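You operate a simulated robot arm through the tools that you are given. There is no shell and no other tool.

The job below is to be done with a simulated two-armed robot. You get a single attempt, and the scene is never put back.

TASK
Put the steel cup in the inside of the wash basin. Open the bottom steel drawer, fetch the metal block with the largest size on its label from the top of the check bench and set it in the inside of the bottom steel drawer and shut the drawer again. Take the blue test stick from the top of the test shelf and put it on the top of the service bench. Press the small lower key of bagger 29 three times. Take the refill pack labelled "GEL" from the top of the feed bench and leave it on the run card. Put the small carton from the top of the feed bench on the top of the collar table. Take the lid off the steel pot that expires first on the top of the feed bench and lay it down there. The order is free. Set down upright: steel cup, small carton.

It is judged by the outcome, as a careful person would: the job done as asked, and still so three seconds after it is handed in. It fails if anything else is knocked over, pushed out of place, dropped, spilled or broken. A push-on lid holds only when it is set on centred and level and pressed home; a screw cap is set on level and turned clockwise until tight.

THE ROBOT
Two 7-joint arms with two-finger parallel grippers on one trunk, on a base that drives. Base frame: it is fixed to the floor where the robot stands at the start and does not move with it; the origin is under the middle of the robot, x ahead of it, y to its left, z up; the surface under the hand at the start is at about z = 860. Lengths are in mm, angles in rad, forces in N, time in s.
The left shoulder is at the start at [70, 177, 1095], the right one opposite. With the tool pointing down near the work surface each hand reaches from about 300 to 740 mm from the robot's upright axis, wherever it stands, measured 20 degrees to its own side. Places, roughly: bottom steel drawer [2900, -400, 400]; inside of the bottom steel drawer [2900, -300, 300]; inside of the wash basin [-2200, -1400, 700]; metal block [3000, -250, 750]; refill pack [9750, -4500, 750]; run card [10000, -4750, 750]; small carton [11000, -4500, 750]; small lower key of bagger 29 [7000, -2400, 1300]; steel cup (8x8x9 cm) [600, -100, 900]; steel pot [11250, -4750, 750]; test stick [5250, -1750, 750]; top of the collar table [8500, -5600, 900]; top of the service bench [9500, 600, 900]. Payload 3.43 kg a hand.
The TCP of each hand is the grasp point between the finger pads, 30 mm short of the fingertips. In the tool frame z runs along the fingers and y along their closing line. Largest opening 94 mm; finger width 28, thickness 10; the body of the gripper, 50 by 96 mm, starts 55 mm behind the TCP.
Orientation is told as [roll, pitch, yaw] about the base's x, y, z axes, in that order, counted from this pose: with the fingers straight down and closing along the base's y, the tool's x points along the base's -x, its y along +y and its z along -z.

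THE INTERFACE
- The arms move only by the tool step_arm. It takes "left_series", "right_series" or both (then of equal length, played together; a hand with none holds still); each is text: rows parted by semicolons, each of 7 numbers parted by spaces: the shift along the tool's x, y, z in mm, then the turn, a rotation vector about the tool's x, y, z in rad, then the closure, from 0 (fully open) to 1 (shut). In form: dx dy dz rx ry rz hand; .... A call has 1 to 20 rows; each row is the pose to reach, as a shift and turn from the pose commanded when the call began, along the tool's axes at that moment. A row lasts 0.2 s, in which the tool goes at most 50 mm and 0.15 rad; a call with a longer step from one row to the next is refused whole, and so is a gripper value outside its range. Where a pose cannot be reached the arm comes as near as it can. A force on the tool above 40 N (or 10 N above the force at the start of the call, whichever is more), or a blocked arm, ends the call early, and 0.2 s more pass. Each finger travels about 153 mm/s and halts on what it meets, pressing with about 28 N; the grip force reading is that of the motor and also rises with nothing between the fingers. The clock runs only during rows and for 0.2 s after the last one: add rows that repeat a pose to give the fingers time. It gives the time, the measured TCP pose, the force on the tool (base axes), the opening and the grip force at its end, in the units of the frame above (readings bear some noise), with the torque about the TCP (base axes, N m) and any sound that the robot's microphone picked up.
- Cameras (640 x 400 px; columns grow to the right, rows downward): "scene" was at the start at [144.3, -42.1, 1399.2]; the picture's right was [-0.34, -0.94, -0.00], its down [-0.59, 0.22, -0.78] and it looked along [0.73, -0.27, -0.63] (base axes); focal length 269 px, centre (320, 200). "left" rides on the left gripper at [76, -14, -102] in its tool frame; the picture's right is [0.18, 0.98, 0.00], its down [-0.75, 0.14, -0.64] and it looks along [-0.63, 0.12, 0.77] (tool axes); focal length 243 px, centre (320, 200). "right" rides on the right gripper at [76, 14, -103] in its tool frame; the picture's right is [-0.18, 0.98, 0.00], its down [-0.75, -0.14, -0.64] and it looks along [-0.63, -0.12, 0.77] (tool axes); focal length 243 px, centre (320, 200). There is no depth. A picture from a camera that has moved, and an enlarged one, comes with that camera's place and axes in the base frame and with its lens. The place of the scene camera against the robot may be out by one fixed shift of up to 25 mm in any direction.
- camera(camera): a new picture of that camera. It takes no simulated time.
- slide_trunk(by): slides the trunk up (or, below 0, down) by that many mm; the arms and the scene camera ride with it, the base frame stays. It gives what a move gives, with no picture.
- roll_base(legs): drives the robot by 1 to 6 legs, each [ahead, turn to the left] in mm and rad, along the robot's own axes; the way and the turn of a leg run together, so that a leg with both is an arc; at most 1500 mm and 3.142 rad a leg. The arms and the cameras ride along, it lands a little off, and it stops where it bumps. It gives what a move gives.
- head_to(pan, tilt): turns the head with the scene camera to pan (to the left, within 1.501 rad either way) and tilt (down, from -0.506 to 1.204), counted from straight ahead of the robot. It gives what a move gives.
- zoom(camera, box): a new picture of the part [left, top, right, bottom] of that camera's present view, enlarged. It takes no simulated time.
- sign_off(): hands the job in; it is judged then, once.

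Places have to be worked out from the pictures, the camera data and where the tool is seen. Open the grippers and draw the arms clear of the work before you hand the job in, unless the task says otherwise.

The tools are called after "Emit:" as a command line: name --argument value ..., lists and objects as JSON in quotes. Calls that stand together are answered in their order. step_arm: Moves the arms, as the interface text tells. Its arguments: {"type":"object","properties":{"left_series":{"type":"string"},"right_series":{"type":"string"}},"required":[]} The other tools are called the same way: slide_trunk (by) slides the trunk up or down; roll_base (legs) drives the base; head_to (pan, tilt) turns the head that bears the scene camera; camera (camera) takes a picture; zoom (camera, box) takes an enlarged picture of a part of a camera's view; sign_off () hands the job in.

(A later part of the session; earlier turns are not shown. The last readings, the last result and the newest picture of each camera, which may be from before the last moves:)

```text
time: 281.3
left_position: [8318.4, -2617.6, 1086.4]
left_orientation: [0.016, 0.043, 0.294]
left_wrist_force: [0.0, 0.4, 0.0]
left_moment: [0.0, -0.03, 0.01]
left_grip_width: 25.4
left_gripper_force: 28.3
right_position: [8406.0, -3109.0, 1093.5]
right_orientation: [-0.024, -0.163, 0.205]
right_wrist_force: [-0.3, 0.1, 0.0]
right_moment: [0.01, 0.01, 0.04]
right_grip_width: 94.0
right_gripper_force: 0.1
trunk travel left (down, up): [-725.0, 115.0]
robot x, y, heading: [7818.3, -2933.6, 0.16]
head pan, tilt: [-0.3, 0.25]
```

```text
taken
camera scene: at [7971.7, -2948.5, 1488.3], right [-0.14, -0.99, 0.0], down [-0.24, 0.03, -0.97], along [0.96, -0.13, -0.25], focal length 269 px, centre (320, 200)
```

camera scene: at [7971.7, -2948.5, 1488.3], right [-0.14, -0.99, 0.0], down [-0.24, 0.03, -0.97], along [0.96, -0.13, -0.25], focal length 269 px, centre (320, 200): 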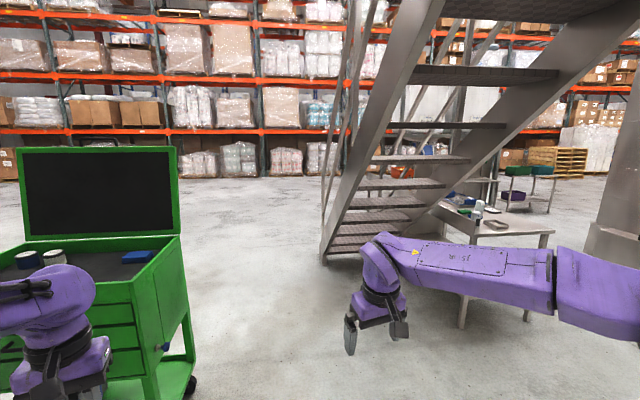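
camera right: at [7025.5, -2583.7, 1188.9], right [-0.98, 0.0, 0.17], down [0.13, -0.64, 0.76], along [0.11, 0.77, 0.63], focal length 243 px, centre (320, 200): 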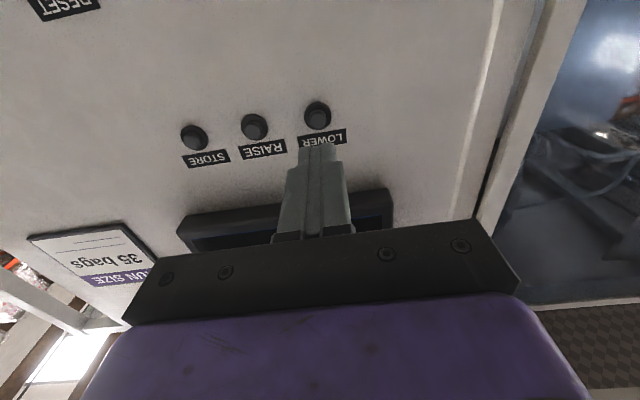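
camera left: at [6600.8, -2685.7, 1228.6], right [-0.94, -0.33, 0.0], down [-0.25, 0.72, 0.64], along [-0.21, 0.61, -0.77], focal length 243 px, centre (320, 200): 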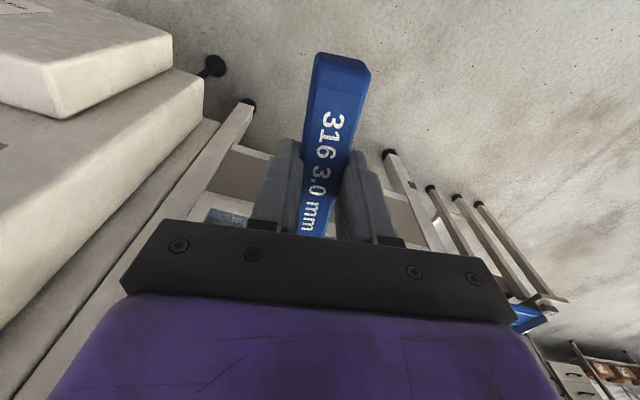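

The base got blocked at x≈7820 and the upper body jolted. I must find out what it touched; I look right, left and down.

Emit:
head_to --pan -1.2 --tilt 0.5

Emit:
camera --camera "scene"

Emit:
head_to --pan 0.0 --tilt 1.1

Emit:
camera --camera "scene"

Emit:
head_to --pan 1.2 --tilt 0.6

Emit:
camera --camera "scene"

```text
time: 282.5
left_position: [8318.6, -2618.8, 1085.3]
left_orientation: [0.016, 0.041, 0.29]
left_wrist_force: [-0.3, -0.4, 0.6]
left_moment: [-0.02, 0.01, 0.0]
left_grip_width: 24.8
left_gripper_force: 28.4
right_position: [8406.6, -3109.9, 1091.8]
right_orientation: [-0.021, -0.162, 0.206]
right_wrist_force: [-0.1, 0.6, 0.3]
right_moment: [0.03, -0.01, 0.0]
right_grip_width: 94.2
right_gripper_force: 0.1
trunk travel left (down, up): [-725.0, 115.0]
robot x, y, heading: [7815.1, -2928.7, 0.16]
head pan, tilt: [-1.201, 0.499]
```

```text
taken
camera scene: at [7926.2, -3014.4, 1465.1], right [-0.86, -0.51, 0.0], down [-0.24, 0.41, -0.88], along [0.44, -0.76, -0.48], focal length 269 px, centre (320, 200)
```

scene: 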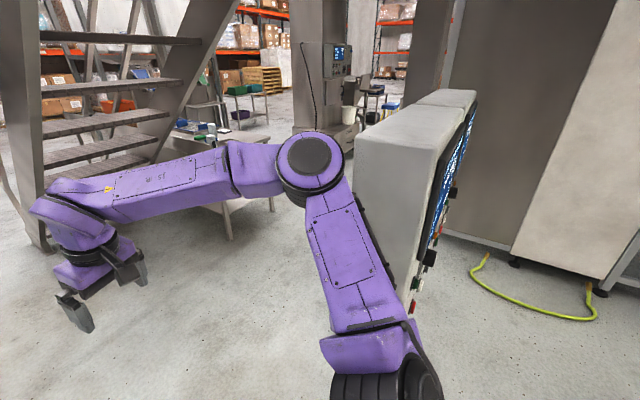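

```text
time: 283.9
left_position: [8319.3, -2618.4, 1085.9]
left_orientation: [0.016, 0.043, 0.291]
left_wrist_force: [-0.1, 1.6, -0.3]
left_moment: [-0.01, 0.01, -0.01]
left_grip_width: 25.3
left_gripper_force: 28.2
right_position: [8406.1, -3108.7, 1091.7]
right_orientation: [-0.025, -0.162, 0.207]
right_wrist_force: [0.0, 0.3, -0.9]
right_moment: [-0.01, 0.02, 0.01]
right_grip_width: 94.1
right_gripper_force: 0.1
trunk travel left (down, up): [-725.0, 115.0]
robot x, y, heading: [7814.6, -2933.7, 0.163]
head pan, tilt: [0.0, 1.1]
```

```text
taken
camera scene: at [7942.4, -2925.8, 1417.4], right [0.16, -0.99, 0.0], down [-0.88, -0.14, -0.45], along [0.45, 0.07, -0.89], focal length 269 px, centre (320, 200)
```

scene: 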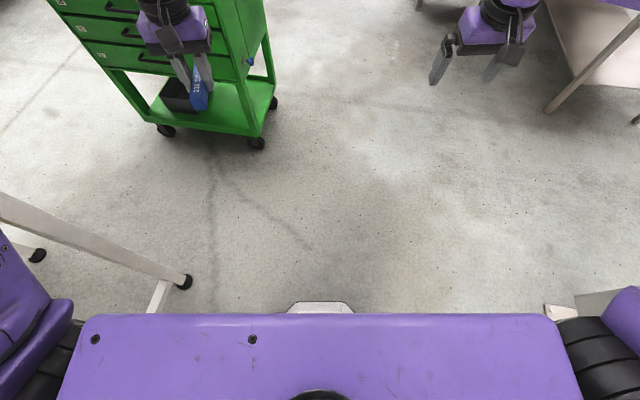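

```text
time: 285.3
left_position: [8318.1, -2618.4, 1085.4]
left_orientation: [0.017, 0.041, 0.292]
left_wrist_force: [1.0, 1.1, -0.5]
left_moment: [0.0, 0.03, -0.03]
left_grip_width: 24.9
left_gripper_force: 27.9
right_position: [8406.6, -3109.9, 1093.0]
right_orientation: [-0.024, -0.163, 0.205]
right_wrist_force: [0.0, 0.6, -0.3]
right_moment: [0.0, -0.02, 0.01]
right_grip_width: 94.3
right_gripper_force: 0.1
trunk travel left (down, up): [-725.0, 115.0]
robot x, y, heading: [7815.5, -2931.4, 0.162]
head pan, tilt: [1.201, 0.6]
```

```text
taken
camera scene: at [7898.6, -2849.4, 1456.0], right [0.98, -0.21, 0.0], down [-0.12, -0.55, -0.82], along [0.17, 0.81, -0.57], focal length 269 px, centre (320, 200)
```

scene: 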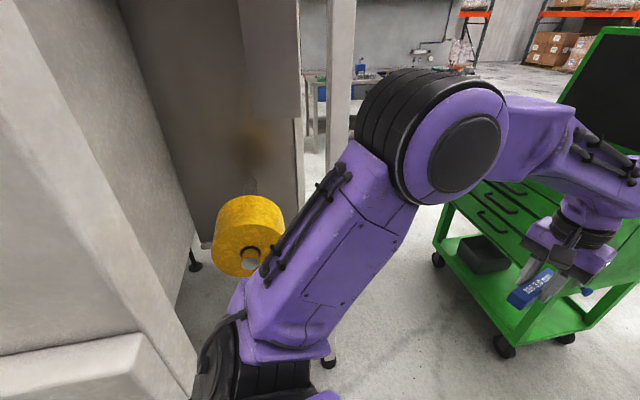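

The right upper arm touched the weigher console's edge (it stands much nearer my lane than thought); the console still stands in place. I back off, then raise the trunk so both elbows pass well above it.

Emit:
roll_base --legs '[[-200, 0]]'

Emit:
slide_trunk --by 110

Emit:
head_to --pan -0.9 --tilt 0.4

Emit:
camera --camera "scene"

```text
time: 286.3
left_position: [8275.1, -2625.4, 1083.6]
left_orientation: [0.014, 0.05, 0.291]
left_wrist_force: [0.3, 0.5, 0.0]
left_moment: [-0.02, 0.06, -0.01]
left_grip_width: 25.2
left_gripper_force: 27.5
right_position: [8365.0, -3137.3, 1097.7]
right_orientation: [-0.028, -0.205, 0.13]
right_wrist_force: [1.4, 0.9, 0.4]
right_moment: [0.0, 0.08, 0.0]
right_grip_width: 94.1
right_gripper_force: 0.0
trunk travel left (down, up): [-725.0, 115.0]
robot x, y, heading: [7767.7, -2938.5, 0.161]
head pan, tilt: [1.201, 0.6]
stopped in leg 1: the robot was blocked; the commanded pose is now the measured one
```

```text
time: 287.8
left_position: [8268.7, -2626.6, 1195.7]
left_orientation: [0.015, 0.043, 0.291]
left_wrist_force: [0.0, 0.2, -1.5]
left_moment: [0.01, -0.03, 0.0]
left_grip_width: 25.0
left_gripper_force: 28.1
right_position: [8359.3, -3137.8, 1211.1]
right_orientation: [-0.03, -0.21, 0.132]
right_wrist_force: [-0.9, -0.7, -0.5]
right_moment: [0.01, -0.04, 0.02]
right_grip_width: 93.7
right_gripper_force: 0.0
trunk travel left (down, up): [-835.0, 5.0]
robot x, y, heading: [7767.2, -2939.1, 0.163]
head pan, tilt: [1.201, 0.6]
```

```text
time: 289.8
left_position: [8269.6, -2627.3, 1194.2]
left_orientation: [0.015, 0.044, 0.291]
left_wrist_force: [-0.4, 0.0, -0.6]
left_moment: [-0.01, -0.04, 0.0]
left_grip_width: 25.2
left_gripper_force: 27.9
right_position: [8361.0, -3137.7, 1210.7]
right_orientation: [-0.028, -0.209, 0.131]
right_wrist_force: [0.0, -0.3, 0.8]
right_moment: [0.0, 0.01, 0.0]
right_grip_width: 94.3
right_gripper_force: 0.0
trunk travel left (down, up): [-835.0, 5.0]
robot x, y, heading: [7768.8, -2941.5, 0.162]
head pan, tilt: [-0.901, 0.4]
```

```text
taken
camera scene: at [7899.6, -3006.1, 1584.2], right [-0.67, -0.74, 0.0], down [-0.29, 0.26, -0.92], along [0.68, -0.62, -0.39], focal length 269 px, centre (320, 200)
```

scene: 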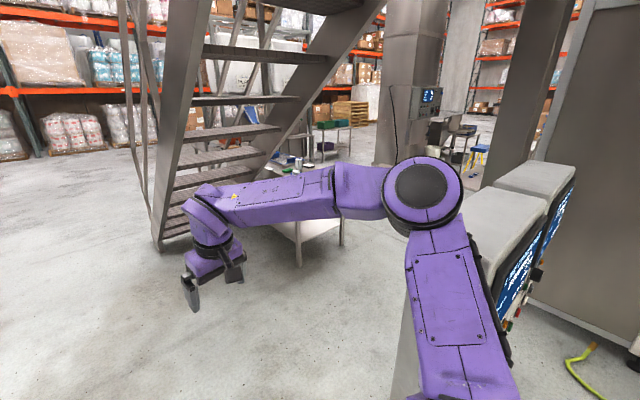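

Backing up was blocked too after 50 mm. I look closely at the right upper arm next to the console and at both sides to find the contact.

Emit:
zoom --camera "scene" --box '[380, 130, 600, 400]'

Emit:
head_to --pan -1.45 --tilt 0.7

Emit:
camera --camera "scene"

Emit:
head_to --pan 1.45 --tilt 0.7

Emit:
camera --camera "scene"

```text
1.48 times, centred on (490, 265) of scene
camera zoom: at [7899.6, -3006.1, 1584.2], right [-0.67, -0.74, 0.0], down [-0.29, 0.26, -0.92], along [0.68, -0.62, -0.39], focal length 399 px, centre (68, 104)
```

zoom: 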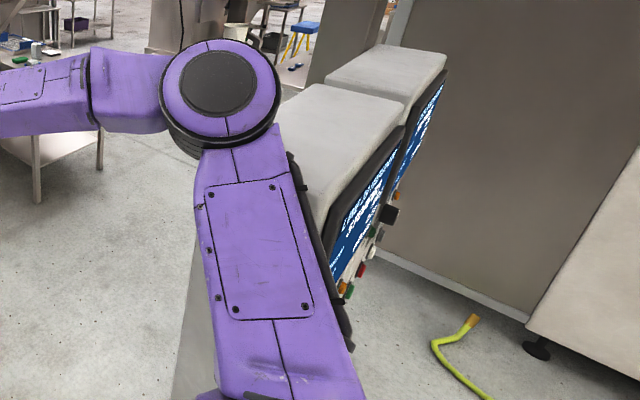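

```text
time: 290.7
left_position: [8269.8, -2627.3, 1195.7]
left_orientation: [0.013, 0.045, 0.29]
left_wrist_force: [0.0, 1.0, -1.2]
left_moment: [-0.05, 0.02, 0.02]
left_grip_width: 25.3
left_gripper_force: 28.4
right_position: [8359.4, -3139.1, 1210.9]
right_orientation: [-0.029, -0.209, 0.13]
right_wrist_force: [-0.2, 0.2, 0.1]
right_moment: [-0.01, -0.01, 0.0]
right_grip_width: 94.1
right_gripper_force: 0.0
trunk travel left (down, up): [-835.0, 5.0]
robot x, y, heading: [7765.4, -2938.1, 0.162]
head pan, tilt: [-1.45, 0.7]
```

```text
taken
camera scene: at [7854.8, -3025.3, 1557.4], right [-0.96, -0.28, 0.0], down [-0.18, 0.62, -0.77], along [0.21, -0.73, -0.64], focal length 269 px, centre (320, 200)
```

scene: 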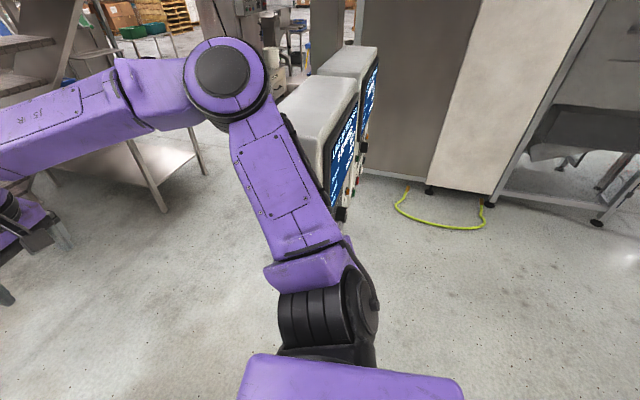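

```text
time: 293.3
left_position: [8270.1, -2627.2, 1193.9]
left_orientation: [0.015, 0.045, 0.292]
left_wrist_force: [-0.2, -0.5, -0.2]
left_moment: [-0.02, -0.01, -0.02]
left_grip_width: 25.1
left_gripper_force: 28.3
right_position: [8360.5, -3138.0, 1210.8]
right_orientation: [-0.026, -0.211, 0.13]
right_wrist_force: [0.4, -0.7, -0.2]
right_moment: [0.02, 0.0, 0.0]
right_grip_width: 93.9
right_gripper_force: 0.2
trunk travel left (down, up): [-835.0, 5.0]
robot x, y, heading: [7767.4, -2940.4, 0.166]
head pan, tilt: [1.45, 0.7]
```

```text
taken
camera scene: at [7827.6, -2858.9, 1557.4], right [1.0, 0.04, 0.0], down [0.03, -0.64, -0.76], along [-0.03, 0.76, -0.64], focal length 269 px, centre (320, 200)
```

scene: 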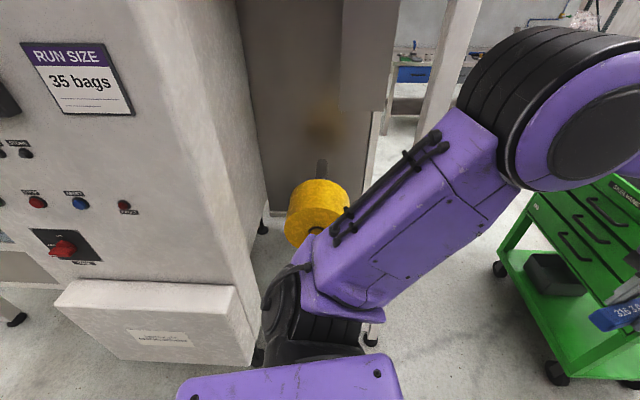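

It's unclear what blocks; the elbow is now above the console height. I try a short backward move again to see whether it is free.

Emit:
roll_base --legs '[[-60, 0]]'

```text
time: 294.2
left_position: [8221.0, -2635.9, 1190.5]
left_orientation: [0.016, 0.05, 0.29]
left_wrist_force: [0.3, 0.3, -1.6]
left_moment: [0.0, 0.05, 0.03]
left_grip_width: 25.2
left_gripper_force: 28.1
right_position: [8311.0, -3146.0, 1205.0]
right_orientation: [-0.027, -0.203, 0.131]
right_wrist_force: [0.2, 0.6, 0.2]
right_moment: [0.01, 0.02, 0.02]
right_grip_width: 94.1
right_gripper_force: 0.1
trunk travel left (down, up): [-835.0, 5.0]
robot x, y, heading: [7712.5, -2944.8, 0.162]
head pan, tilt: [1.45, 0.7]
```

It moves freely now, so the contact was the raised elbow against the console. I check the console's state.

Emit:
head_to --pan -1.1 --tilt 0.45

Emit:
camera --camera "scene"

```text
time: 296.5
left_position: [8213.8, -2635.7, 1193.7]
left_orientation: [0.016, 0.046, 0.292]
left_wrist_force: [-0.3, -0.2, -0.2]
left_moment: [0.01, 0.01, 0.01]
left_grip_width: 25.2
left_gripper_force: 28.4
right_position: [8303.7, -3147.6, 1209.7]
right_orientation: [-0.028, -0.209, 0.13]
right_wrist_force: [0.8, -0.3, 0.8]
right_moment: [0.02, 0.02, 0.0]
right_grip_width: 93.9
right_gripper_force: 0.0
trunk travel left (down, up): [-835.0, 5.0]
robot x, y, heading: [7711.0, -2949.3, 0.163]
head pan, tilt: [-1.1, 0.45]
```

```text
taken
camera scene: at [7830.0, -3026.9, 1579.5], right [-0.81, -0.59, 0.0], down [-0.26, 0.35, -0.9], along [0.53, -0.73, -0.44], focal length 269 px, centre (320, 200)
```

scene: 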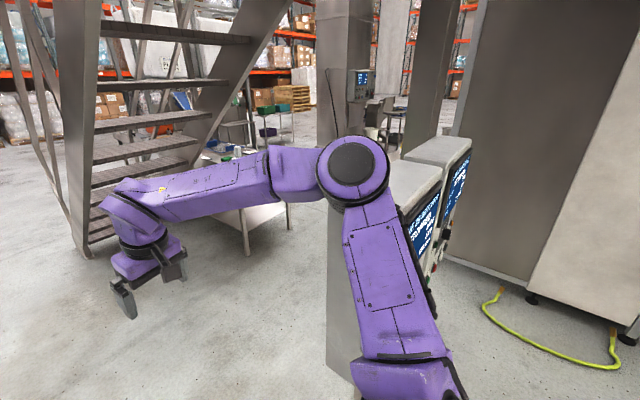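

Consoles stand undisturbed. With the trunk raised I go forward carefully in short legs.

Emit:
roll_base --legs '[[250, 0]]'

```text
time: 298.3
left_position: [8456.3, -2595.8, 1195.2]
left_orientation: [0.015, 0.042, 0.293]
left_wrist_force: [-0.1, 0.0, -0.5]
left_moment: [-0.01, -0.04, 0.0]
left_grip_width: 25.1
left_gripper_force: 28.3
right_position: [8547.7, -3105.7, 1211.0]
right_orientation: [-0.028, -0.211, 0.13]
right_wrist_force: [0.3, 0.9, -0.6]
right_moment: [-0.01, -0.01, -0.03]
right_grip_width: 94.1
right_gripper_force: 0.0
trunk travel left (down, up): [-835.0, 5.0]
robot x, y, heading: [7955.5, -2909.2, 0.162]
head pan, tilt: [-1.1, 0.45]
```

Passed freely. I straighten to heading 0 and continue east, keeping clear of the tool cart.

Emit:
roll_base --legs '[[0, -0.17], [700, 0], [700, 0], [500, 0]]'

Emit:
head_to --pan 1.2 --tilt 0.3

Emit:
camera --camera "scene"

```text
time: 304.7
left_position: [9489.3, -2660.3, 1187.9]
left_orientation: [-0.007, 0.085, 0.118]
left_wrist_force: [-3.8, 0.0, 2.2]
left_moment: [0.02, -0.24, 0.04]
left_grip_width: 25.2
left_gripper_force: 28.6
right_position: [9504.0, -3163.6, 1202.9]
right_orientation: [-0.047, -0.192, -0.03]
right_wrist_force: [-0.8, 4.3, 0.4]
right_moment: [-0.38, -0.09, -0.08]
right_grip_width: 93.9
right_gripper_force: 0.1
trunk travel left (down, up): [-835.0, 5.0]
robot x, y, heading: [8969.0, -2919.4, -0.029]
head pan, tilt: [-1.1, 0.45]
stopped in leg 3: the robot was blocked; the commanded pose is now the measured one
```

```text
time: 306.8
left_position: [9538.9, -2684.3, 1176.7]
left_orientation: [0.005, 0.065, 0.117]
left_wrist_force: [-0.3, -0.4, 0.0]
left_moment: [0.0, -0.02, -0.02]
left_grip_width: 25.2
left_gripper_force: 28.1
right_position: [9541.1, -3210.9, 1198.6]
right_orientation: [-0.026, -0.205, -0.101]
right_wrist_force: [0.4, 0.0, -0.8]
right_moment: [-0.01, 0.03, 0.01]
right_grip_width: 94.0
right_gripper_force: 0.1
trunk travel left (down, up): [-835.0, 5.0]
robot x, y, heading: [8973.2, -2920.5, -0.026]
head pan, tilt: [1.201, 0.3]
```

```text
taken
camera scene: at [9065.7, -2772.8, 1592.2], right [0.92, -0.39, 0.02], down [-0.11, -0.32, -0.94], along [0.37, 0.87, -0.33], focal length 269 px, centre (320, 200)
```

scene: 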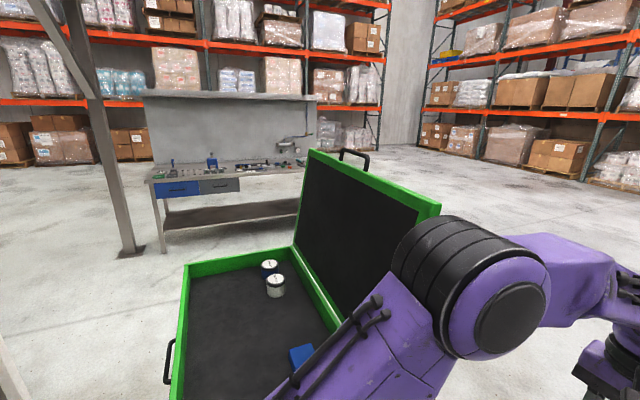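

Blocked again at x≈8969; the left arm seems close to the tool cart's raised lid. I look more closely before moving anything.

Emit:
head_to --pan 0.9 --tilt 0.8

Emit:
camera --camera "scene"

Emit:
head_to --pan 1.45 --tilt 0.8

Emit:
camera --camera "scene"

Emit:
head_to --pan -0.9 --tilt 0.6

Emit:
camera --camera "scene"

```text
time: 307.7
left_position: [9539.3, -2683.7, 1176.1]
left_orientation: [0.005, 0.067, 0.115]
left_wrist_force: [-0.2, 0.9, -0.1]
left_moment: [-0.02, -0.04, 0.01]
left_grip_width: 24.9
left_gripper_force: 27.9
right_position: [9541.8, -3211.5, 1198.7]
right_orientation: [-0.025, -0.205, -0.102]
right_wrist_force: [0.6, 0.4, -0.9]
right_moment: [-0.03, 0.02, 0.0]
right_grip_width: 94.0
right_gripper_force: 0.0
trunk travel left (down, up): [-835.0, 5.0]
robot x, y, heading: [8976.8, -2918.1, -0.027]
head pan, tilt: [0.901, 0.799]
```

```text
taken
camera scene: at [9082.3, -2798.5, 1549.0], right [0.77, -0.64, 0.03], down [-0.46, -0.58, -0.67], along [0.45, 0.5, -0.74], focal length 269 px, centre (320, 200)
```

scene: 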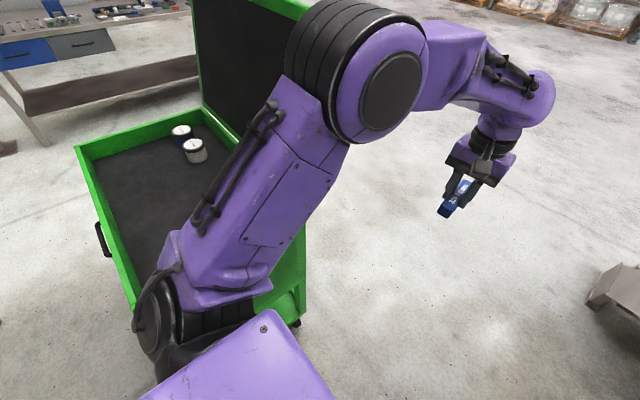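

```text
time: 308.7
left_position: [9539.8, -2683.5, 1174.4]
left_orientation: [0.006, 0.066, 0.118]
left_wrist_force: [0.4, 0.3, -2.1]
left_moment: [-0.02, 0.01, 0.04]
left_grip_width: 24.9
left_gripper_force: 27.7
right_position: [9542.2, -3211.4, 1199.6]
right_orientation: [-0.024, -0.203, -0.104]
right_wrist_force: [0.0, -0.2, -0.8]
right_moment: [-0.01, -0.08, -0.01]
right_grip_width: 93.9
right_gripper_force: 0.2
trunk travel left (down, up): [-835.0, 5.0]
robot x, y, heading: [8971.1, -2915.0, -0.029]
head pan, tilt: [1.45, 0.799]
```

```text
taken
camera scene: at [9043.3, -2780.3, 1547.7], right [0.99, -0.15, 0.01], down [-0.1, -0.74, -0.66], along [0.1, 0.66, -0.75], focal length 269 px, centre (320, 200)
```

scene: 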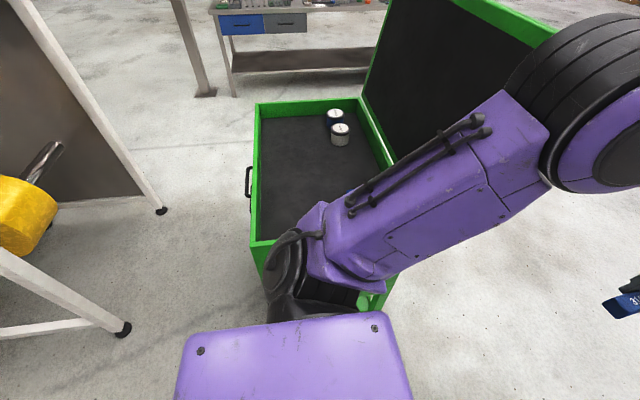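

```text
time: 310.9
left_position: [9541.2, -2683.5, 1173.6]
left_orientation: [0.005, 0.068, 0.116]
left_wrist_force: [-0.3, 0.4, -0.6]
left_moment: [-0.03, -0.01, 0.02]
left_grip_width: 24.9
left_gripper_force: 27.9
right_position: [9543.1, -3212.1, 1197.9]
right_orientation: [-0.025, -0.205, -0.106]
right_wrist_force: [0.6, 0.3, 1.5]
right_moment: [-0.03, 0.05, 0.0]
right_grip_width: 94.2
right_gripper_force: 0.2
trunk travel left (down, up): [-835.0, 5.0]
robot x, y, heading: [8974.9, -2916.3, -0.027]
head pan, tilt: [-0.901, 0.6]
```

```text
taken
camera scene: at [9086.2, -2928.5, 1571.8], right [-0.8, -0.6, 0.03], down [-0.34, 0.41, -0.85], along [0.5, -0.69, -0.53], focal length 269 px, centre (320, 200)
```

scene: 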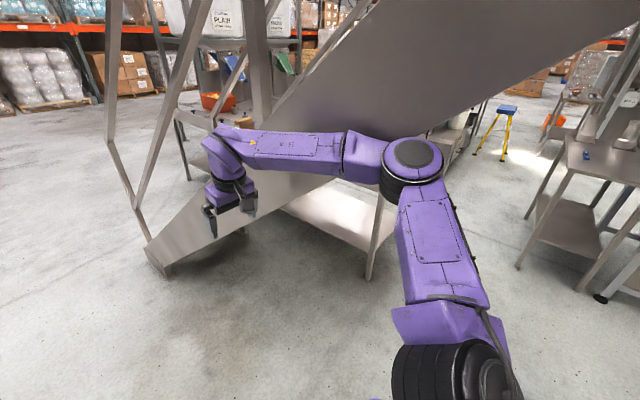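

The body is tilted slightly (about 0.03 rad), so something at floor level or an arm is in contact. I look steeply down on both sides.

Emit:
head_to --pan -1.45 --tilt 1.15

Emit:
camera --camera "scene"

Emit:
head_to --pan 0.0 --tilt 1.15

Emit:
camera --camera "scene"

Emit:
head_to --pan 1.45 --tilt 1.15

Emit:
camera --camera "scene"

```text
time: 311.9
left_position: [9542.8, -2683.3, 1175.2]
left_orientation: [0.004, 0.067, 0.117]
left_wrist_force: [-0.4, -0.3, -0.5]
left_moment: [0.0, -0.01, 0.0]
left_grip_width: 24.9
left_gripper_force: 27.7
right_position: [9544.5, -3212.3, 1198.5]
right_orientation: [-0.024, -0.207, -0.108]
right_wrist_force: [0.6, -0.9, -0.5]
right_moment: [0.04, -0.01, -0.02]
right_grip_width: 93.9
right_gripper_force: 0.1
trunk travel left (down, up): [-835.0, 5.0]
robot x, y, heading: [8971.3, -2919.1, -0.026]
head pan, tilt: [-1.45, 1.15]
```

```text
taken
camera scene: at [9039.6, -2918.8, 1529.5], right [-1.0, -0.1, 0.0], down [-0.09, 0.89, -0.45], along [0.04, -0.45, -0.89], focal length 269 px, centre (320, 200)
```

scene: 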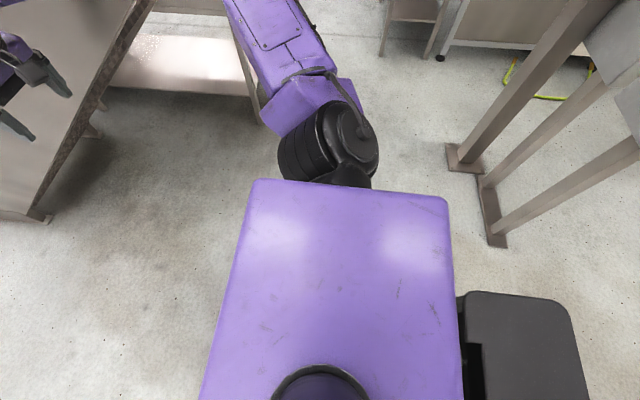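

```text
time: 313.4
left_position: [9543.0, -2682.1, 1173.5]
left_orientation: [0.004, 0.069, 0.118]
left_wrist_force: [0.0, -0.4, 0.3]
left_moment: [0.0, -0.02, 0.02]
left_grip_width: 24.9
left_gripper_force: 28.3
right_position: [9543.8, -3213.8, 1198.5]
right_orientation: [-0.023, -0.208, -0.11]
right_wrist_force: [0.5, 0.2, 1.8]
right_moment: [-0.06, 0.03, -0.01]
right_grip_width: 93.9
right_gripper_force: 0.1
trunk travel left (down, up): [-835.0, 5.0]
robot x, y, heading: [8969.7, -2916.3, -0.027]
head pan, tilt: [0.0, 1.15]
```

```text
taken
camera scene: at [9094.9, -2860.0, 1526.8], right [-0.03, -1.0, 0.05], down [-0.91, 0.0, -0.41], along [0.41, -0.05, -0.91], focal length 269 px, centre (320, 200)
```

scene: 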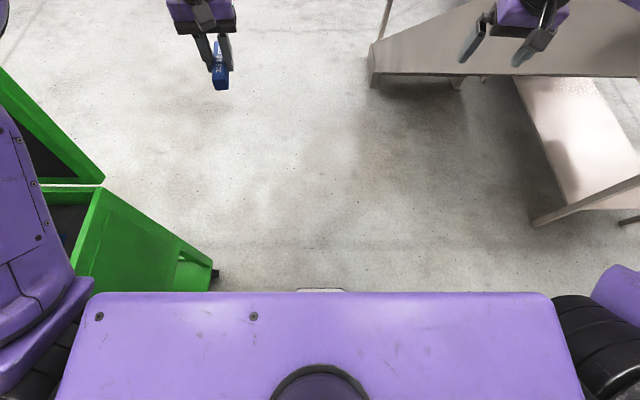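

```text
time: 315.0
left_position: [9543.7, -2683.4, 1173.1]
left_orientation: [0.005, 0.069, 0.117]
left_wrist_force: [0.0, 0.1, 0.6]
left_moment: [-0.01, -0.02, 0.02]
left_grip_width: 25.2
left_gripper_force: 28.3
right_position: [9545.7, -3213.2, 1198.1]
right_orientation: [-0.021, -0.208, -0.113]
right_wrist_force: [-0.3, -0.6, -1.4]
right_moment: [0.02, -0.05, 0.01]
right_grip_width: 94.0
right_gripper_force: 0.3
trunk travel left (down, up): [-835.0, 5.0]
robot x, y, heading: [8975.7, -2915.6, -0.029]
head pan, tilt: [1.45, 1.15]
```

```text
taken
camera scene: at [9044.8, -2798.6, 1523.9], right [0.99, -0.15, 0.01], down [-0.13, -0.92, -0.36], along [0.06, 0.36, -0.93], focal length 269 px, centre (320, 200)
```

scene: 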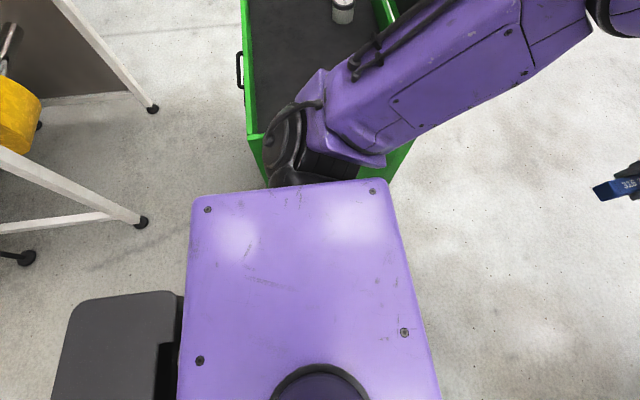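

Working it out: the stairs' stringer (plane y≈-3377, rising toward me) is what my right elbow met; it is a fixed structure. I back off 150 mm and then tuck the right hand inward to make myself narrower.

Emit:
roll_base --legs '[[-150, 0]]'

Emit:
head_to --pan -0.6 --tilt 0.4

Emit:
camera --camera "scene"

```text
time: 315.7
left_position: [9534.3, -2731.1, 1179.4]
left_orientation: [0.034, 0.072, 0.161]
left_wrist_force: [-1.0, 1.2, 1.4]
left_moment: [-0.09, -0.13, -0.02]
left_grip_width: 25.0
left_gripper_force: 28.1
right_position: [9558.1, -3296.6, 1193.8]
right_orientation: [0.076, -0.275, -0.405]
right_wrist_force: [2.6, 20.3, 23.6]
right_moment: [-0.28, 0.97, -0.37]
right_grip_width: 77.9
right_gripper_force: 0.0
trunk travel left (down, up): [-835.0, 5.0]
robot x, y, heading: [8980.9, -2914.5, 0.049]
head pan, tilt: [1.45, 1.15]
stopped in leg 1: the robot was blocked; the commanded pose is now the measured one
```

```text
time: 317.7
left_position: [9554.6, -2758.9, 1160.1]
left_orientation: [0.042, 0.127, 0.138]
left_wrist_force: [-0.6, -14.6, -4.1]
left_moment: [1.2, 0.0, -0.11]
left_grip_width: 25.2
left_gripper_force: 27.6
right_position: [9582.9, -3291.8, 1237.7]
right_orientation: [0.03, -0.362, -0.318]
right_wrist_force: [-7.9, 38.8, 1.1]
right_moment: [1.58, 0.09, -0.04]
right_grip_width: 86.8
right_gripper_force: 0.0
trunk travel left (down, up): [-835.0, 5.0]
robot x, y, heading: [8992.6, -2916.3, 0.107]
head pan, tilt: [-0.6, 0.4]
```

```text
taken
camera scene: at [9139.1, -2850.1, 1589.0], right [-0.48, -0.88, 0.06], down [-0.34, 0.12, -0.93], along [0.81, -0.46, -0.36], focal length 269 px, centre (320, 200)
```

scene: 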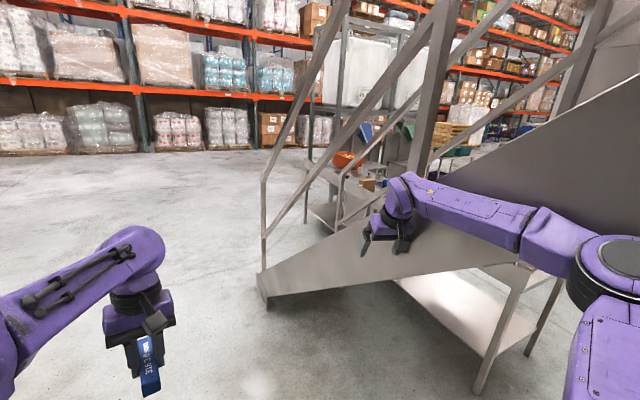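

The right hand is now pressing sideways against the stair structure (39 N). I first pull the right hand away from it, inward toward my centre.

Emit:
step_arm --right_series "0 15 0 0 0 0 0; 0 35 0 0 0 0 0; 0 60 0 0 0 0 0; 0 90 0 0 0 0 0; 0 120 0 0 0 0 0; 0 120 0 0 0 0 0"

Emit:
camera --camera "scene"

```text
time: 318.0
left_position: [9525.0, -2697.9, 1146.6]
left_orientation: [-0.002, 0.198, 0.219]
left_wrist_force: [-5.0, 3.0, 0.8]
left_moment: [-0.25, -0.33, 0.02]
left_grip_width: 24.6
left_gripper_force: 28.6
right_position: [9571.7, -3277.7, 1165.3]
right_orientation: [0.149, -0.248, -0.542]
right_wrist_force: [-3.9, -0.2, -2.8]
right_moment: [0.03, -0.47, 0.01]
right_grip_width: 94.2
right_gripper_force: 0.1
right hand out of reach, approached as far as the arm can: row 1
trunk travel left (down, up): [-835.0, 5.0]
robot x, y, heading: [9017.9, -2907.1, 0.209]
head pan, tilt: [-0.6, 0.4]
stopped in row 1 (right hand): the force on the tool passed its limit at 125 N (the readings are from after the stop); the commanded pose is now the measured one
```

```text
taken
camera scene: at [9105.1, -2747.8, 1591.0], right [-0.38, -0.92, 0.1], down [-0.32, 0.03, -0.95], along [0.87, -0.39, -0.31], focal length 269 px, centre (320, 200)
```

scene: 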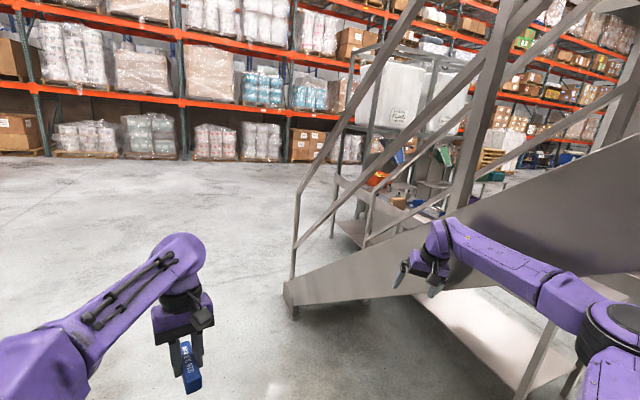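

The robot is being twisted by that contact. I check whether it is at rest now with a null move.

Emit:
step_arm --left_series "0 0 0 0 0 0 1"

```text
time: 318.3
left_position: [9549.4, -2596.9, 1087.7]
left_orientation: [0.209, 0.266, 0.491]
left_wrist_force: [-68.2, -61.7, -18.1]
left_moment: [3.98, -3.35, -1.66]
left_grip_width: 23.8
left_gripper_force: 27.6
right_position: [9726.1, -3190.5, 1108.4]
right_orientation: [0.831, -0.052, -0.697]
right_wrist_force: [2.8, 4.1, 1.7]
right_moment: [-0.25, 0.12, -0.11]
right_grip_width: 94.1
right_gripper_force: 0.0
trunk travel left (down, up): [-835.0, 5.0]
robot x, y, heading: [9077.5, -2887.9, 0.415]
head pan, tilt: [-0.6, 0.4]
stopped in row 1 (left hand): the arm was blocked; the commanded pose is now the measured one
```

Emit:
camera --camera "scene"

Emit:
camera --camera "left"

Emit:
camera --camera "right"

```text
taken
camera scene: at [9164.7, -2762.3, 1589.2], right [-0.18, -0.98, 0.08], down [-0.35, -0.01, -0.94], along [0.92, -0.2, -0.34], focal length 269 px, centre (320, 200)
```

scene: 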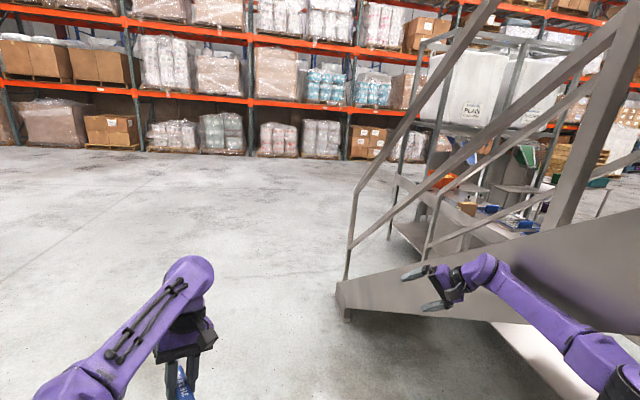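

```text
taken
camera left: at [9524.9, -2648.8, 1201.5], right [-0.56, 0.79, 0.24], down [0.79, 0.43, 0.44], along [0.24, 0.44, -0.87], focal length 243 px, centre (320, 200)
```

left: 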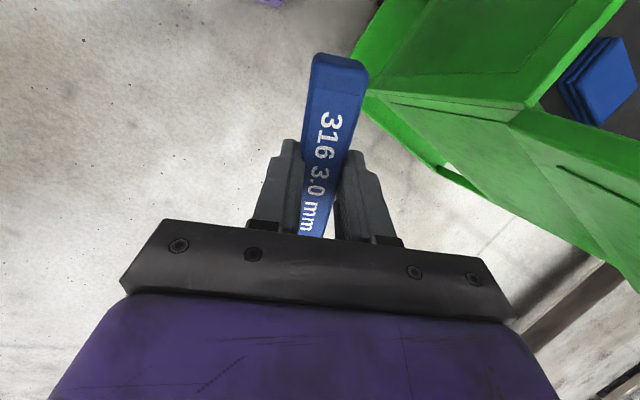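

```text
taken
camera right: at [9622.2, -3190.9, 1183.8], right [0.54, 0.41, 0.73], down [0.2, -0.91, 0.37], along [0.82, -0.05, -0.57], focal length 243 px, centre (320, 200)
```

right: 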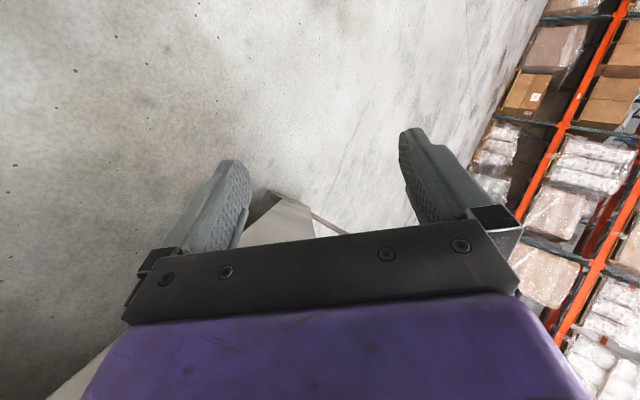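

The left hand is now against the tool cart's corner while the base keeps yawing left. I counter it at once with a small right turn of the base to take the left arm off the cart.

Emit:
roll_base --legs '[[0, -0.12]]'

Emit:
camera --camera "scene"

Emit:
camera --camera "left"

```text
time: 319.1
left_position: [9601.1, -2717.0, 1099.3]
left_orientation: [0.002, 0.321, 0.526]
left_wrist_force: [-0.6, -0.5, -0.7]
left_moment: [0.0, 0.01, 0.01]
left_grip_width: 25.0
left_gripper_force: 27.8
right_position: [9800.9, -3197.4, 1033.3]
right_orientation: [0.463, -0.092, -0.427]
right_wrist_force: [0.4, -0.5, 0.0]
right_moment: [0.04, 0.04, 0.01]
right_grip_width: 94.0
right_gripper_force: 0.1
trunk travel left (down, up): [-835.0, 5.0]
robot x, y, heading: [9088.1, -2885.6, 0.495]
head pan, tilt: [-0.6, 0.4]
stopped in leg 1: the robot was blocked; the commanded pose is now the measured one
```

```text
taken
camera scene: at [9236.6, -2870.4, 1584.6], right [-0.1, -0.99, 0.01], down [-0.39, 0.03, -0.92], along [0.92, -0.1, -0.39], focal length 269 px, centre (320, 200)
```

scene: 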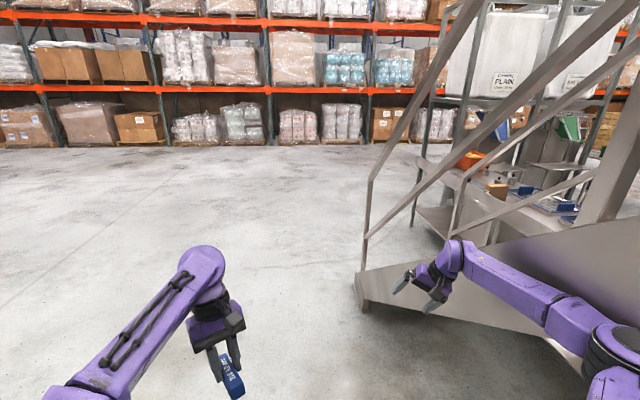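

```text
taken
camera left: at [9573.8, -2748.4, 1219.4], right [-0.64, 0.76, 0.06], down [0.72, 0.58, 0.37], along [0.25, 0.28, -0.93], focal length 243 px, centre (320, 200)
```

left: 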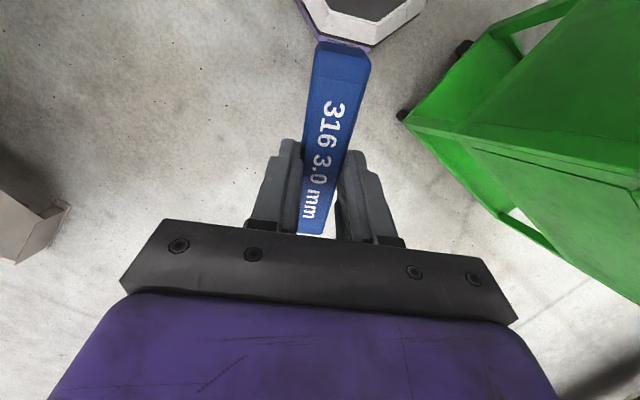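

The body is upright again, forces are near zero, and the cart's wheels are where they were before. I check that everything is at rest.

Emit:
step_arm --left_series "0 0 0 0 0 0 1; 0 0 0 0 0 0 1"

Emit:
head_to --pan 0.9 --tilt 0.7

Emit:
camera --camera "scene"

```text
time: 319.6
left_position: [9598.1, -2714.3, 1099.5]
left_orientation: [0.004, 0.321, 0.532]
left_wrist_force: [0.3, 0.8, -0.3]
left_moment: [-0.02, 0.02, -0.04]
left_grip_width: 25.2
left_gripper_force: 28.5
right_position: [9800.9, -3196.2, 1033.3]
right_orientation: [0.471, -0.087, -0.407]
right_wrist_force: [0.5, 0.5, -0.4]
right_moment: [0.01, 0.03, -0.01]
right_grip_width: 93.7
right_gripper_force: 0.0
trunk travel left (down, up): [-835.0, 5.0]
robot x, y, heading: [9085.2, -2884.2, 0.501]
head pan, tilt: [-0.6, 0.4]
```

```text
time: 321.2
left_position: [9599.2, -2714.6, 1099.7]
left_orientation: [0.006, 0.321, 0.533]
left_wrist_force: [-1.2, -0.4, -1.6]
left_moment: [0.01, -0.01, 0.05]
left_grip_width: 25.0
left_gripper_force: 28.0
right_position: [9802.3, -3196.3, 1034.5]
right_orientation: [0.474, -0.085, -0.405]
right_wrist_force: [-0.7, 0.8, -0.2]
right_moment: [0.02, -0.02, 0.01]
right_grip_width: 94.3
right_gripper_force: 0.0
trunk travel left (down, up): [-835.0, 5.0]
robot x, y, heading: [9086.7, -2890.1, 0.495]
head pan, tilt: [0.901, 0.7]
```

```text
taken
camera scene: at [9155.1, -2781.5, 1556.9], right [0.98, -0.17, 0.0], down [-0.11, -0.64, -0.76], along [0.13, 0.75, -0.65], focal length 269 px, centre (320, 200)
```

scene: 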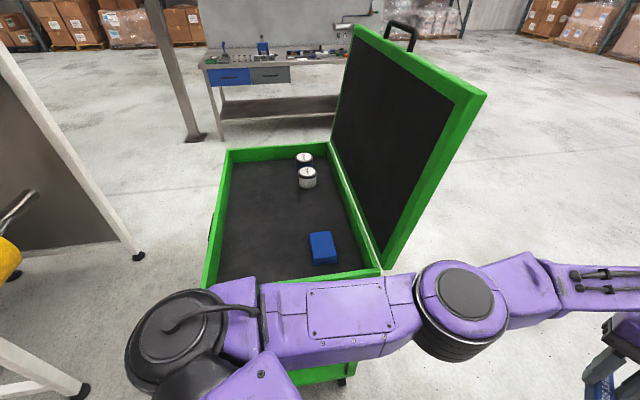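

All at rest now. I bring the right hand from its stretched-out pose back in front of me, away from the stairs.

Emit:
step_arm --right_series "30 24 -3 0.0455 0.03 -0.0856 0; 60 48 -6 0.091 0.06 -0.1713 0; 90 72 -10 0.1366 0.09 -0.2569 0; 120 96 -13 0.1821 0.12 -0.3425 0; 150 120 -16 0.2276 0.15 -0.4282 0; 180 144 -19 0.2731 0.18 -0.5138 0; 210 168 -22 0.3187 0.21 -0.5994 0; 240 192 -26 0.3642 0.24 -0.6851 0; 270 216 -29 0.4097 0.2701 -0.7707 0; 270 216 -29 0.4097 0.2701 -0.7707 0"

Emit:
head_to --pan -0.6 --tilt 0.5

Emit:
camera --camera "scene"

```text
time: 323.4
left_position: [9599.6, -2720.7, 1098.8]
left_orientation: [0.008, 0.318, 0.536]
left_wrist_force: [0.7, -0.3, -1.3]
left_moment: [-0.01, -0.02, 0.02]
left_grip_width: 25.0
left_gripper_force: 27.8
right_position: [9618.4, -2928.2, 1138.5]
right_orientation: [0.008, -0.001, 0.402]
right_wrist_force: [-0.1, -0.4, 0.4]
right_moment: [0.02, -0.01, -0.01]
right_grip_width: 93.9
right_gripper_force: 0.1
trunk travel left (down, up): [-835.0, 5.0]
robot x, y, heading: [9083.9, -2887.5, 0.496]
head pan, tilt: [0.901, 0.7]
```

```text
time: 325.1
left_position: [9598.9, -2720.0, 1100.3]
left_orientation: [0.008, 0.317, 0.533]
left_wrist_force: [0.9, -0.9, -0.5]
left_moment: [-0.02, -0.02, 0.02]
left_grip_width: 25.2
left_gripper_force: 28.0
right_position: [9618.9, -2928.2, 1138.3]
right_orientation: [0.006, -0.001, 0.399]
right_wrist_force: [-0.2, -0.1, -0.4]
right_moment: [0.01, 0.0, -0.01]
right_grip_width: 93.8
right_gripper_force: 0.0
trunk travel left (down, up): [-835.0, 5.0]
robot x, y, heading: [9088.1, -2885.3, 0.498]
head pan, tilt: [-0.6, 0.499]
```

```text
taken
camera scene: at [9233.3, -2882.0, 1575.1], right [-0.1, -0.99, 0.0], down [-0.48, 0.05, -0.88], along [0.87, -0.09, -0.48], focal length 269 px, centre (320, 200)
```

scene: 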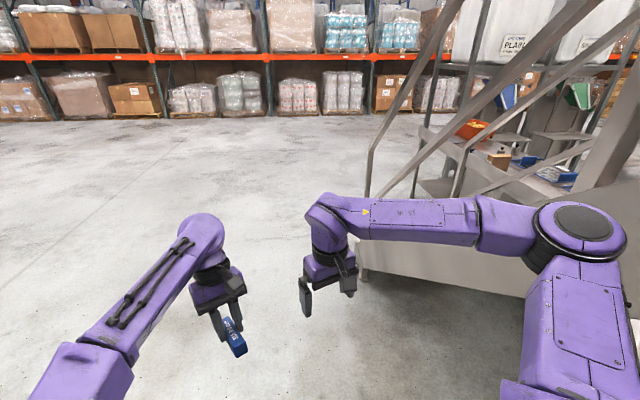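

Both arms are in front of me now. I go 200 mm further on this heading, then straighten to 0 — this centres me between cart and stairs — and move on 350 mm.

Emit:
roll_base --legs '[[200, 0]]'

Emit:
roll_base --legs '[[0, -0.47]]'

Emit:
head_to --pan 0.9 --tilt 0.6

Emit:
camera --camera "scene"

Emit:
head_to --pan -0.9 --tilt 0.6

Emit:
camera --camera "scene"

```text
time: 326.1
left_position: [9663.3, -2657.3, 1122.1]
left_orientation: [-0.014, 0.283, 0.734]
left_wrist_force: [0.0, 2.1, -0.2]
left_moment: [-0.14, 0.03, -0.04]
left_grip_width: 25.2
left_gripper_force: 28.0
right_position: [9632.2, -2913.5, 1147.9]
right_orientation: [0.014, -0.049, 0.406]
right_wrist_force: [1.4, 1.3, -0.5]
right_moment: [-0.1, 0.1, -0.01]
right_grip_width: 94.0
right_gripper_force: 0.1
trunk travel left (down, up): [-835.0, 5.0]
robot x, y, heading: [9140.6, -2859.1, 0.479]
head pan, tilt: [-0.6, 0.499]
stopped in leg 1: the robot was blocked; the commanded pose is now the measured one
```

```text
time: 327.8
left_position: [9626.4, -2964.4, 1129.1]
left_orientation: [0.046, 0.194, 0.285]
left_wrist_force: [4.2, 6.0, 0.6]
left_moment: [-0.38, 0.22, 0.05]
left_grip_width: 25.1
left_gripper_force: 28.2
right_position: [9501.6, -3099.3, 1124.8]
right_orientation: [-0.03, -0.006, 0.078]
right_wrist_force: [2.3, -0.3, 0.3]
right_moment: [-0.01, 0.12, -0.03]
right_grip_width: 94.1
right_gripper_force: 0.0
trunk travel left (down, up): [-835.0, 5.0]
robot x, y, heading: [9137.2, -2856.3, 0.057]
head pan, tilt: [-0.6, 0.499]
stopped in leg 1: the robot was blocked; the commanded pose is now the measured one
```

```text
time: 329.4
left_position: [9576.4, -3020.4, 1126.8]
left_orientation: [0.073, 0.184, 0.192]
left_wrist_force: [-0.3, -0.4, -0.1]
left_moment: [0.0, 0.04, -0.03]
left_grip_width: 25.2
left_gripper_force: 27.5
right_position: [9431.2, -3179.4, 1072.4]
right_orientation: [0.033, 0.127, 0.054]
right_wrist_force: [0.7, 0.2, -0.5]
right_moment: [0.01, 0.03, 0.0]
right_grip_width: 93.9
right_gripper_force: 0.0
trunk travel left (down, up): [-835.0, 5.0]
robot x, y, heading: [9136.2, -2857.4, 0.045]
head pan, tilt: [0.901, 0.6]
```

```text
taken
camera scene: at [9185.4, -2854.4, 1570.3], right [0.81, -0.59, 0.01], down [-0.3, -0.42, -0.86], along [0.51, 0.69, -0.52], focal length 269 px, centre (320, 200)
```

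scene: 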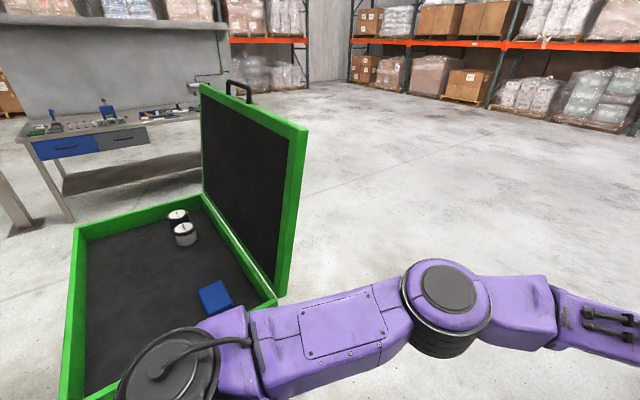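

```text
time: 331.2
left_position: [9575.9, -3021.4, 1125.8]
left_orientation: [0.074, 0.186, 0.191]
left_wrist_force: [0.9, 0.0, -0.6]
left_moment: [-0.02, -0.01, 0.04]
left_grip_width: 25.2
left_gripper_force: 28.0
right_position: [9433.2, -3181.6, 1070.6]
right_orientation: [0.034, 0.131, 0.05]
right_wrist_force: [0.4, 0.8, 0.8]
right_moment: [0.02, 0.01, 0.01]
right_grip_width: 93.9
right_gripper_force: 0.1
trunk travel left (down, up): [-835.0, 5.0]
robot x, y, heading: [9135.6, -2857.3, 0.037]
head pan, tilt: [-0.901, 0.6]
```

```text
taken
camera scene: at [9187.9, -2990.2, 1565.8], right [-0.76, -0.65, -0.06], down [-0.33, 0.46, -0.82], along [0.56, -0.61, -0.56], focal length 269 px, centre (320, 200)
```

scene: 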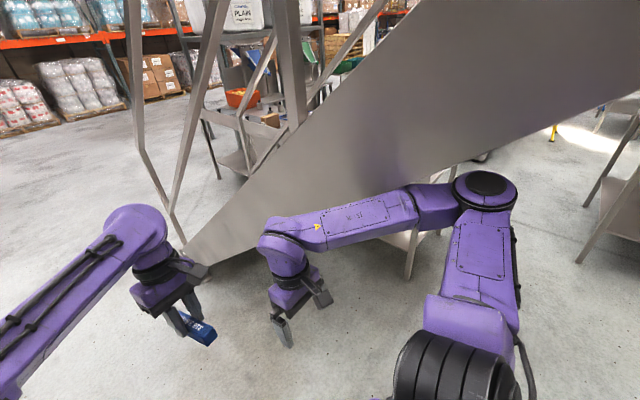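

Still snagged. I need to see the floor right around the base once more.

Emit:
head_to --pan 0.0 --tilt 1.2

Emit:
camera --camera "scene"

Emit:
camera --camera "left"

Emit:
camera --camera "right"

```text
time: 332.4
left_position: [9576.6, -3020.2, 1125.9]
left_orientation: [0.073, 0.187, 0.192]
left_wrist_force: [0.0, 0.3, -0.8]
left_moment: [-0.01, 0.01, 0.01]
left_grip_width: 24.8
left_gripper_force: 28.3
right_position: [9432.8, -3182.2, 1069.9]
right_orientation: [0.032, 0.132, 0.048]
right_wrist_force: [-0.2, -0.4, -1.5]
right_moment: [0.0, -0.01, 0.02]
right_grip_width: 93.8
right_gripper_force: 0.0
trunk travel left (down, up): [-835.0, 5.0]
robot x, y, heading: [9137.8, -2855.9, 0.031]
head pan, tilt: [0.0, 1.201]
```

```text
taken
camera scene: at [9187.2, -2919.0, 1524.0], right [0.03, -1.0, -0.04], down [-0.91, -0.01, -0.41], along [0.41, 0.04, -0.91], focal length 269 px, centre (320, 200)
```

scene: 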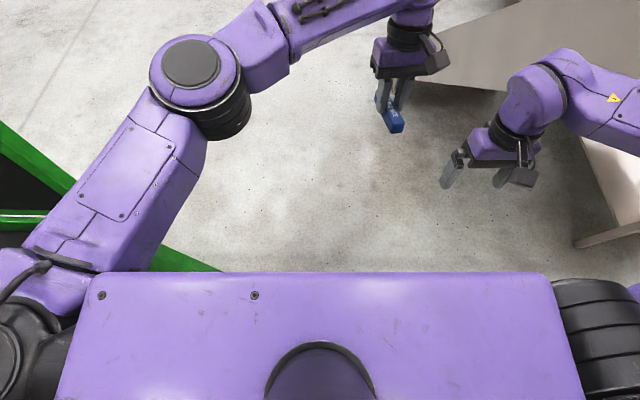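

```text
taken
camera left: at [9525.6, -3051.6, 1239.9], right [-0.35, 0.93, 0.11], down [0.83, 0.26, 0.5], along [0.44, 0.26, -0.86], focal length 243 px, centre (320, 200)
```

left: 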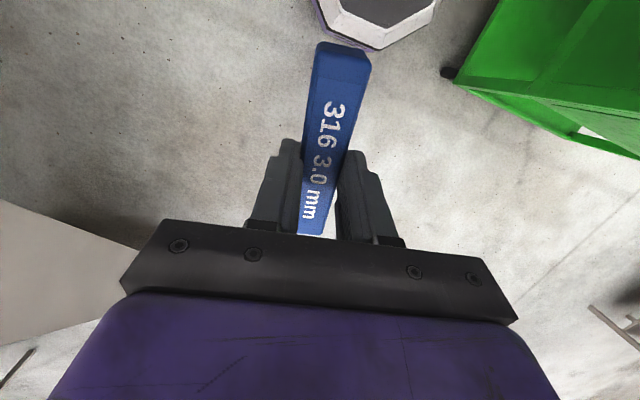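

```text
taken
camera right: at [9369.8, -3174.2, 1181.4], right [0.14, 0.99, 0.01], down [0.84, -0.12, 0.53], along [0.53, -0.07, -0.85], focal length 243 px, centre (320, 200)
```

right: 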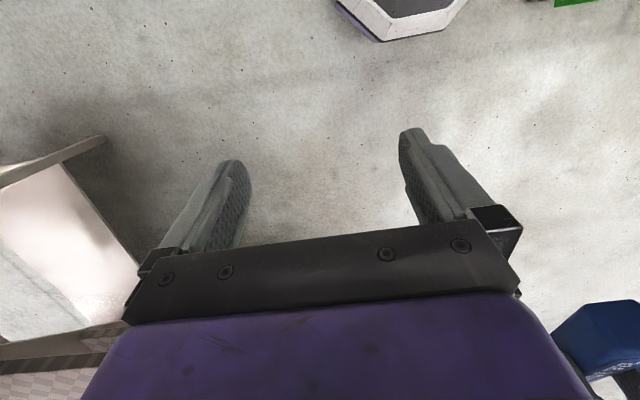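

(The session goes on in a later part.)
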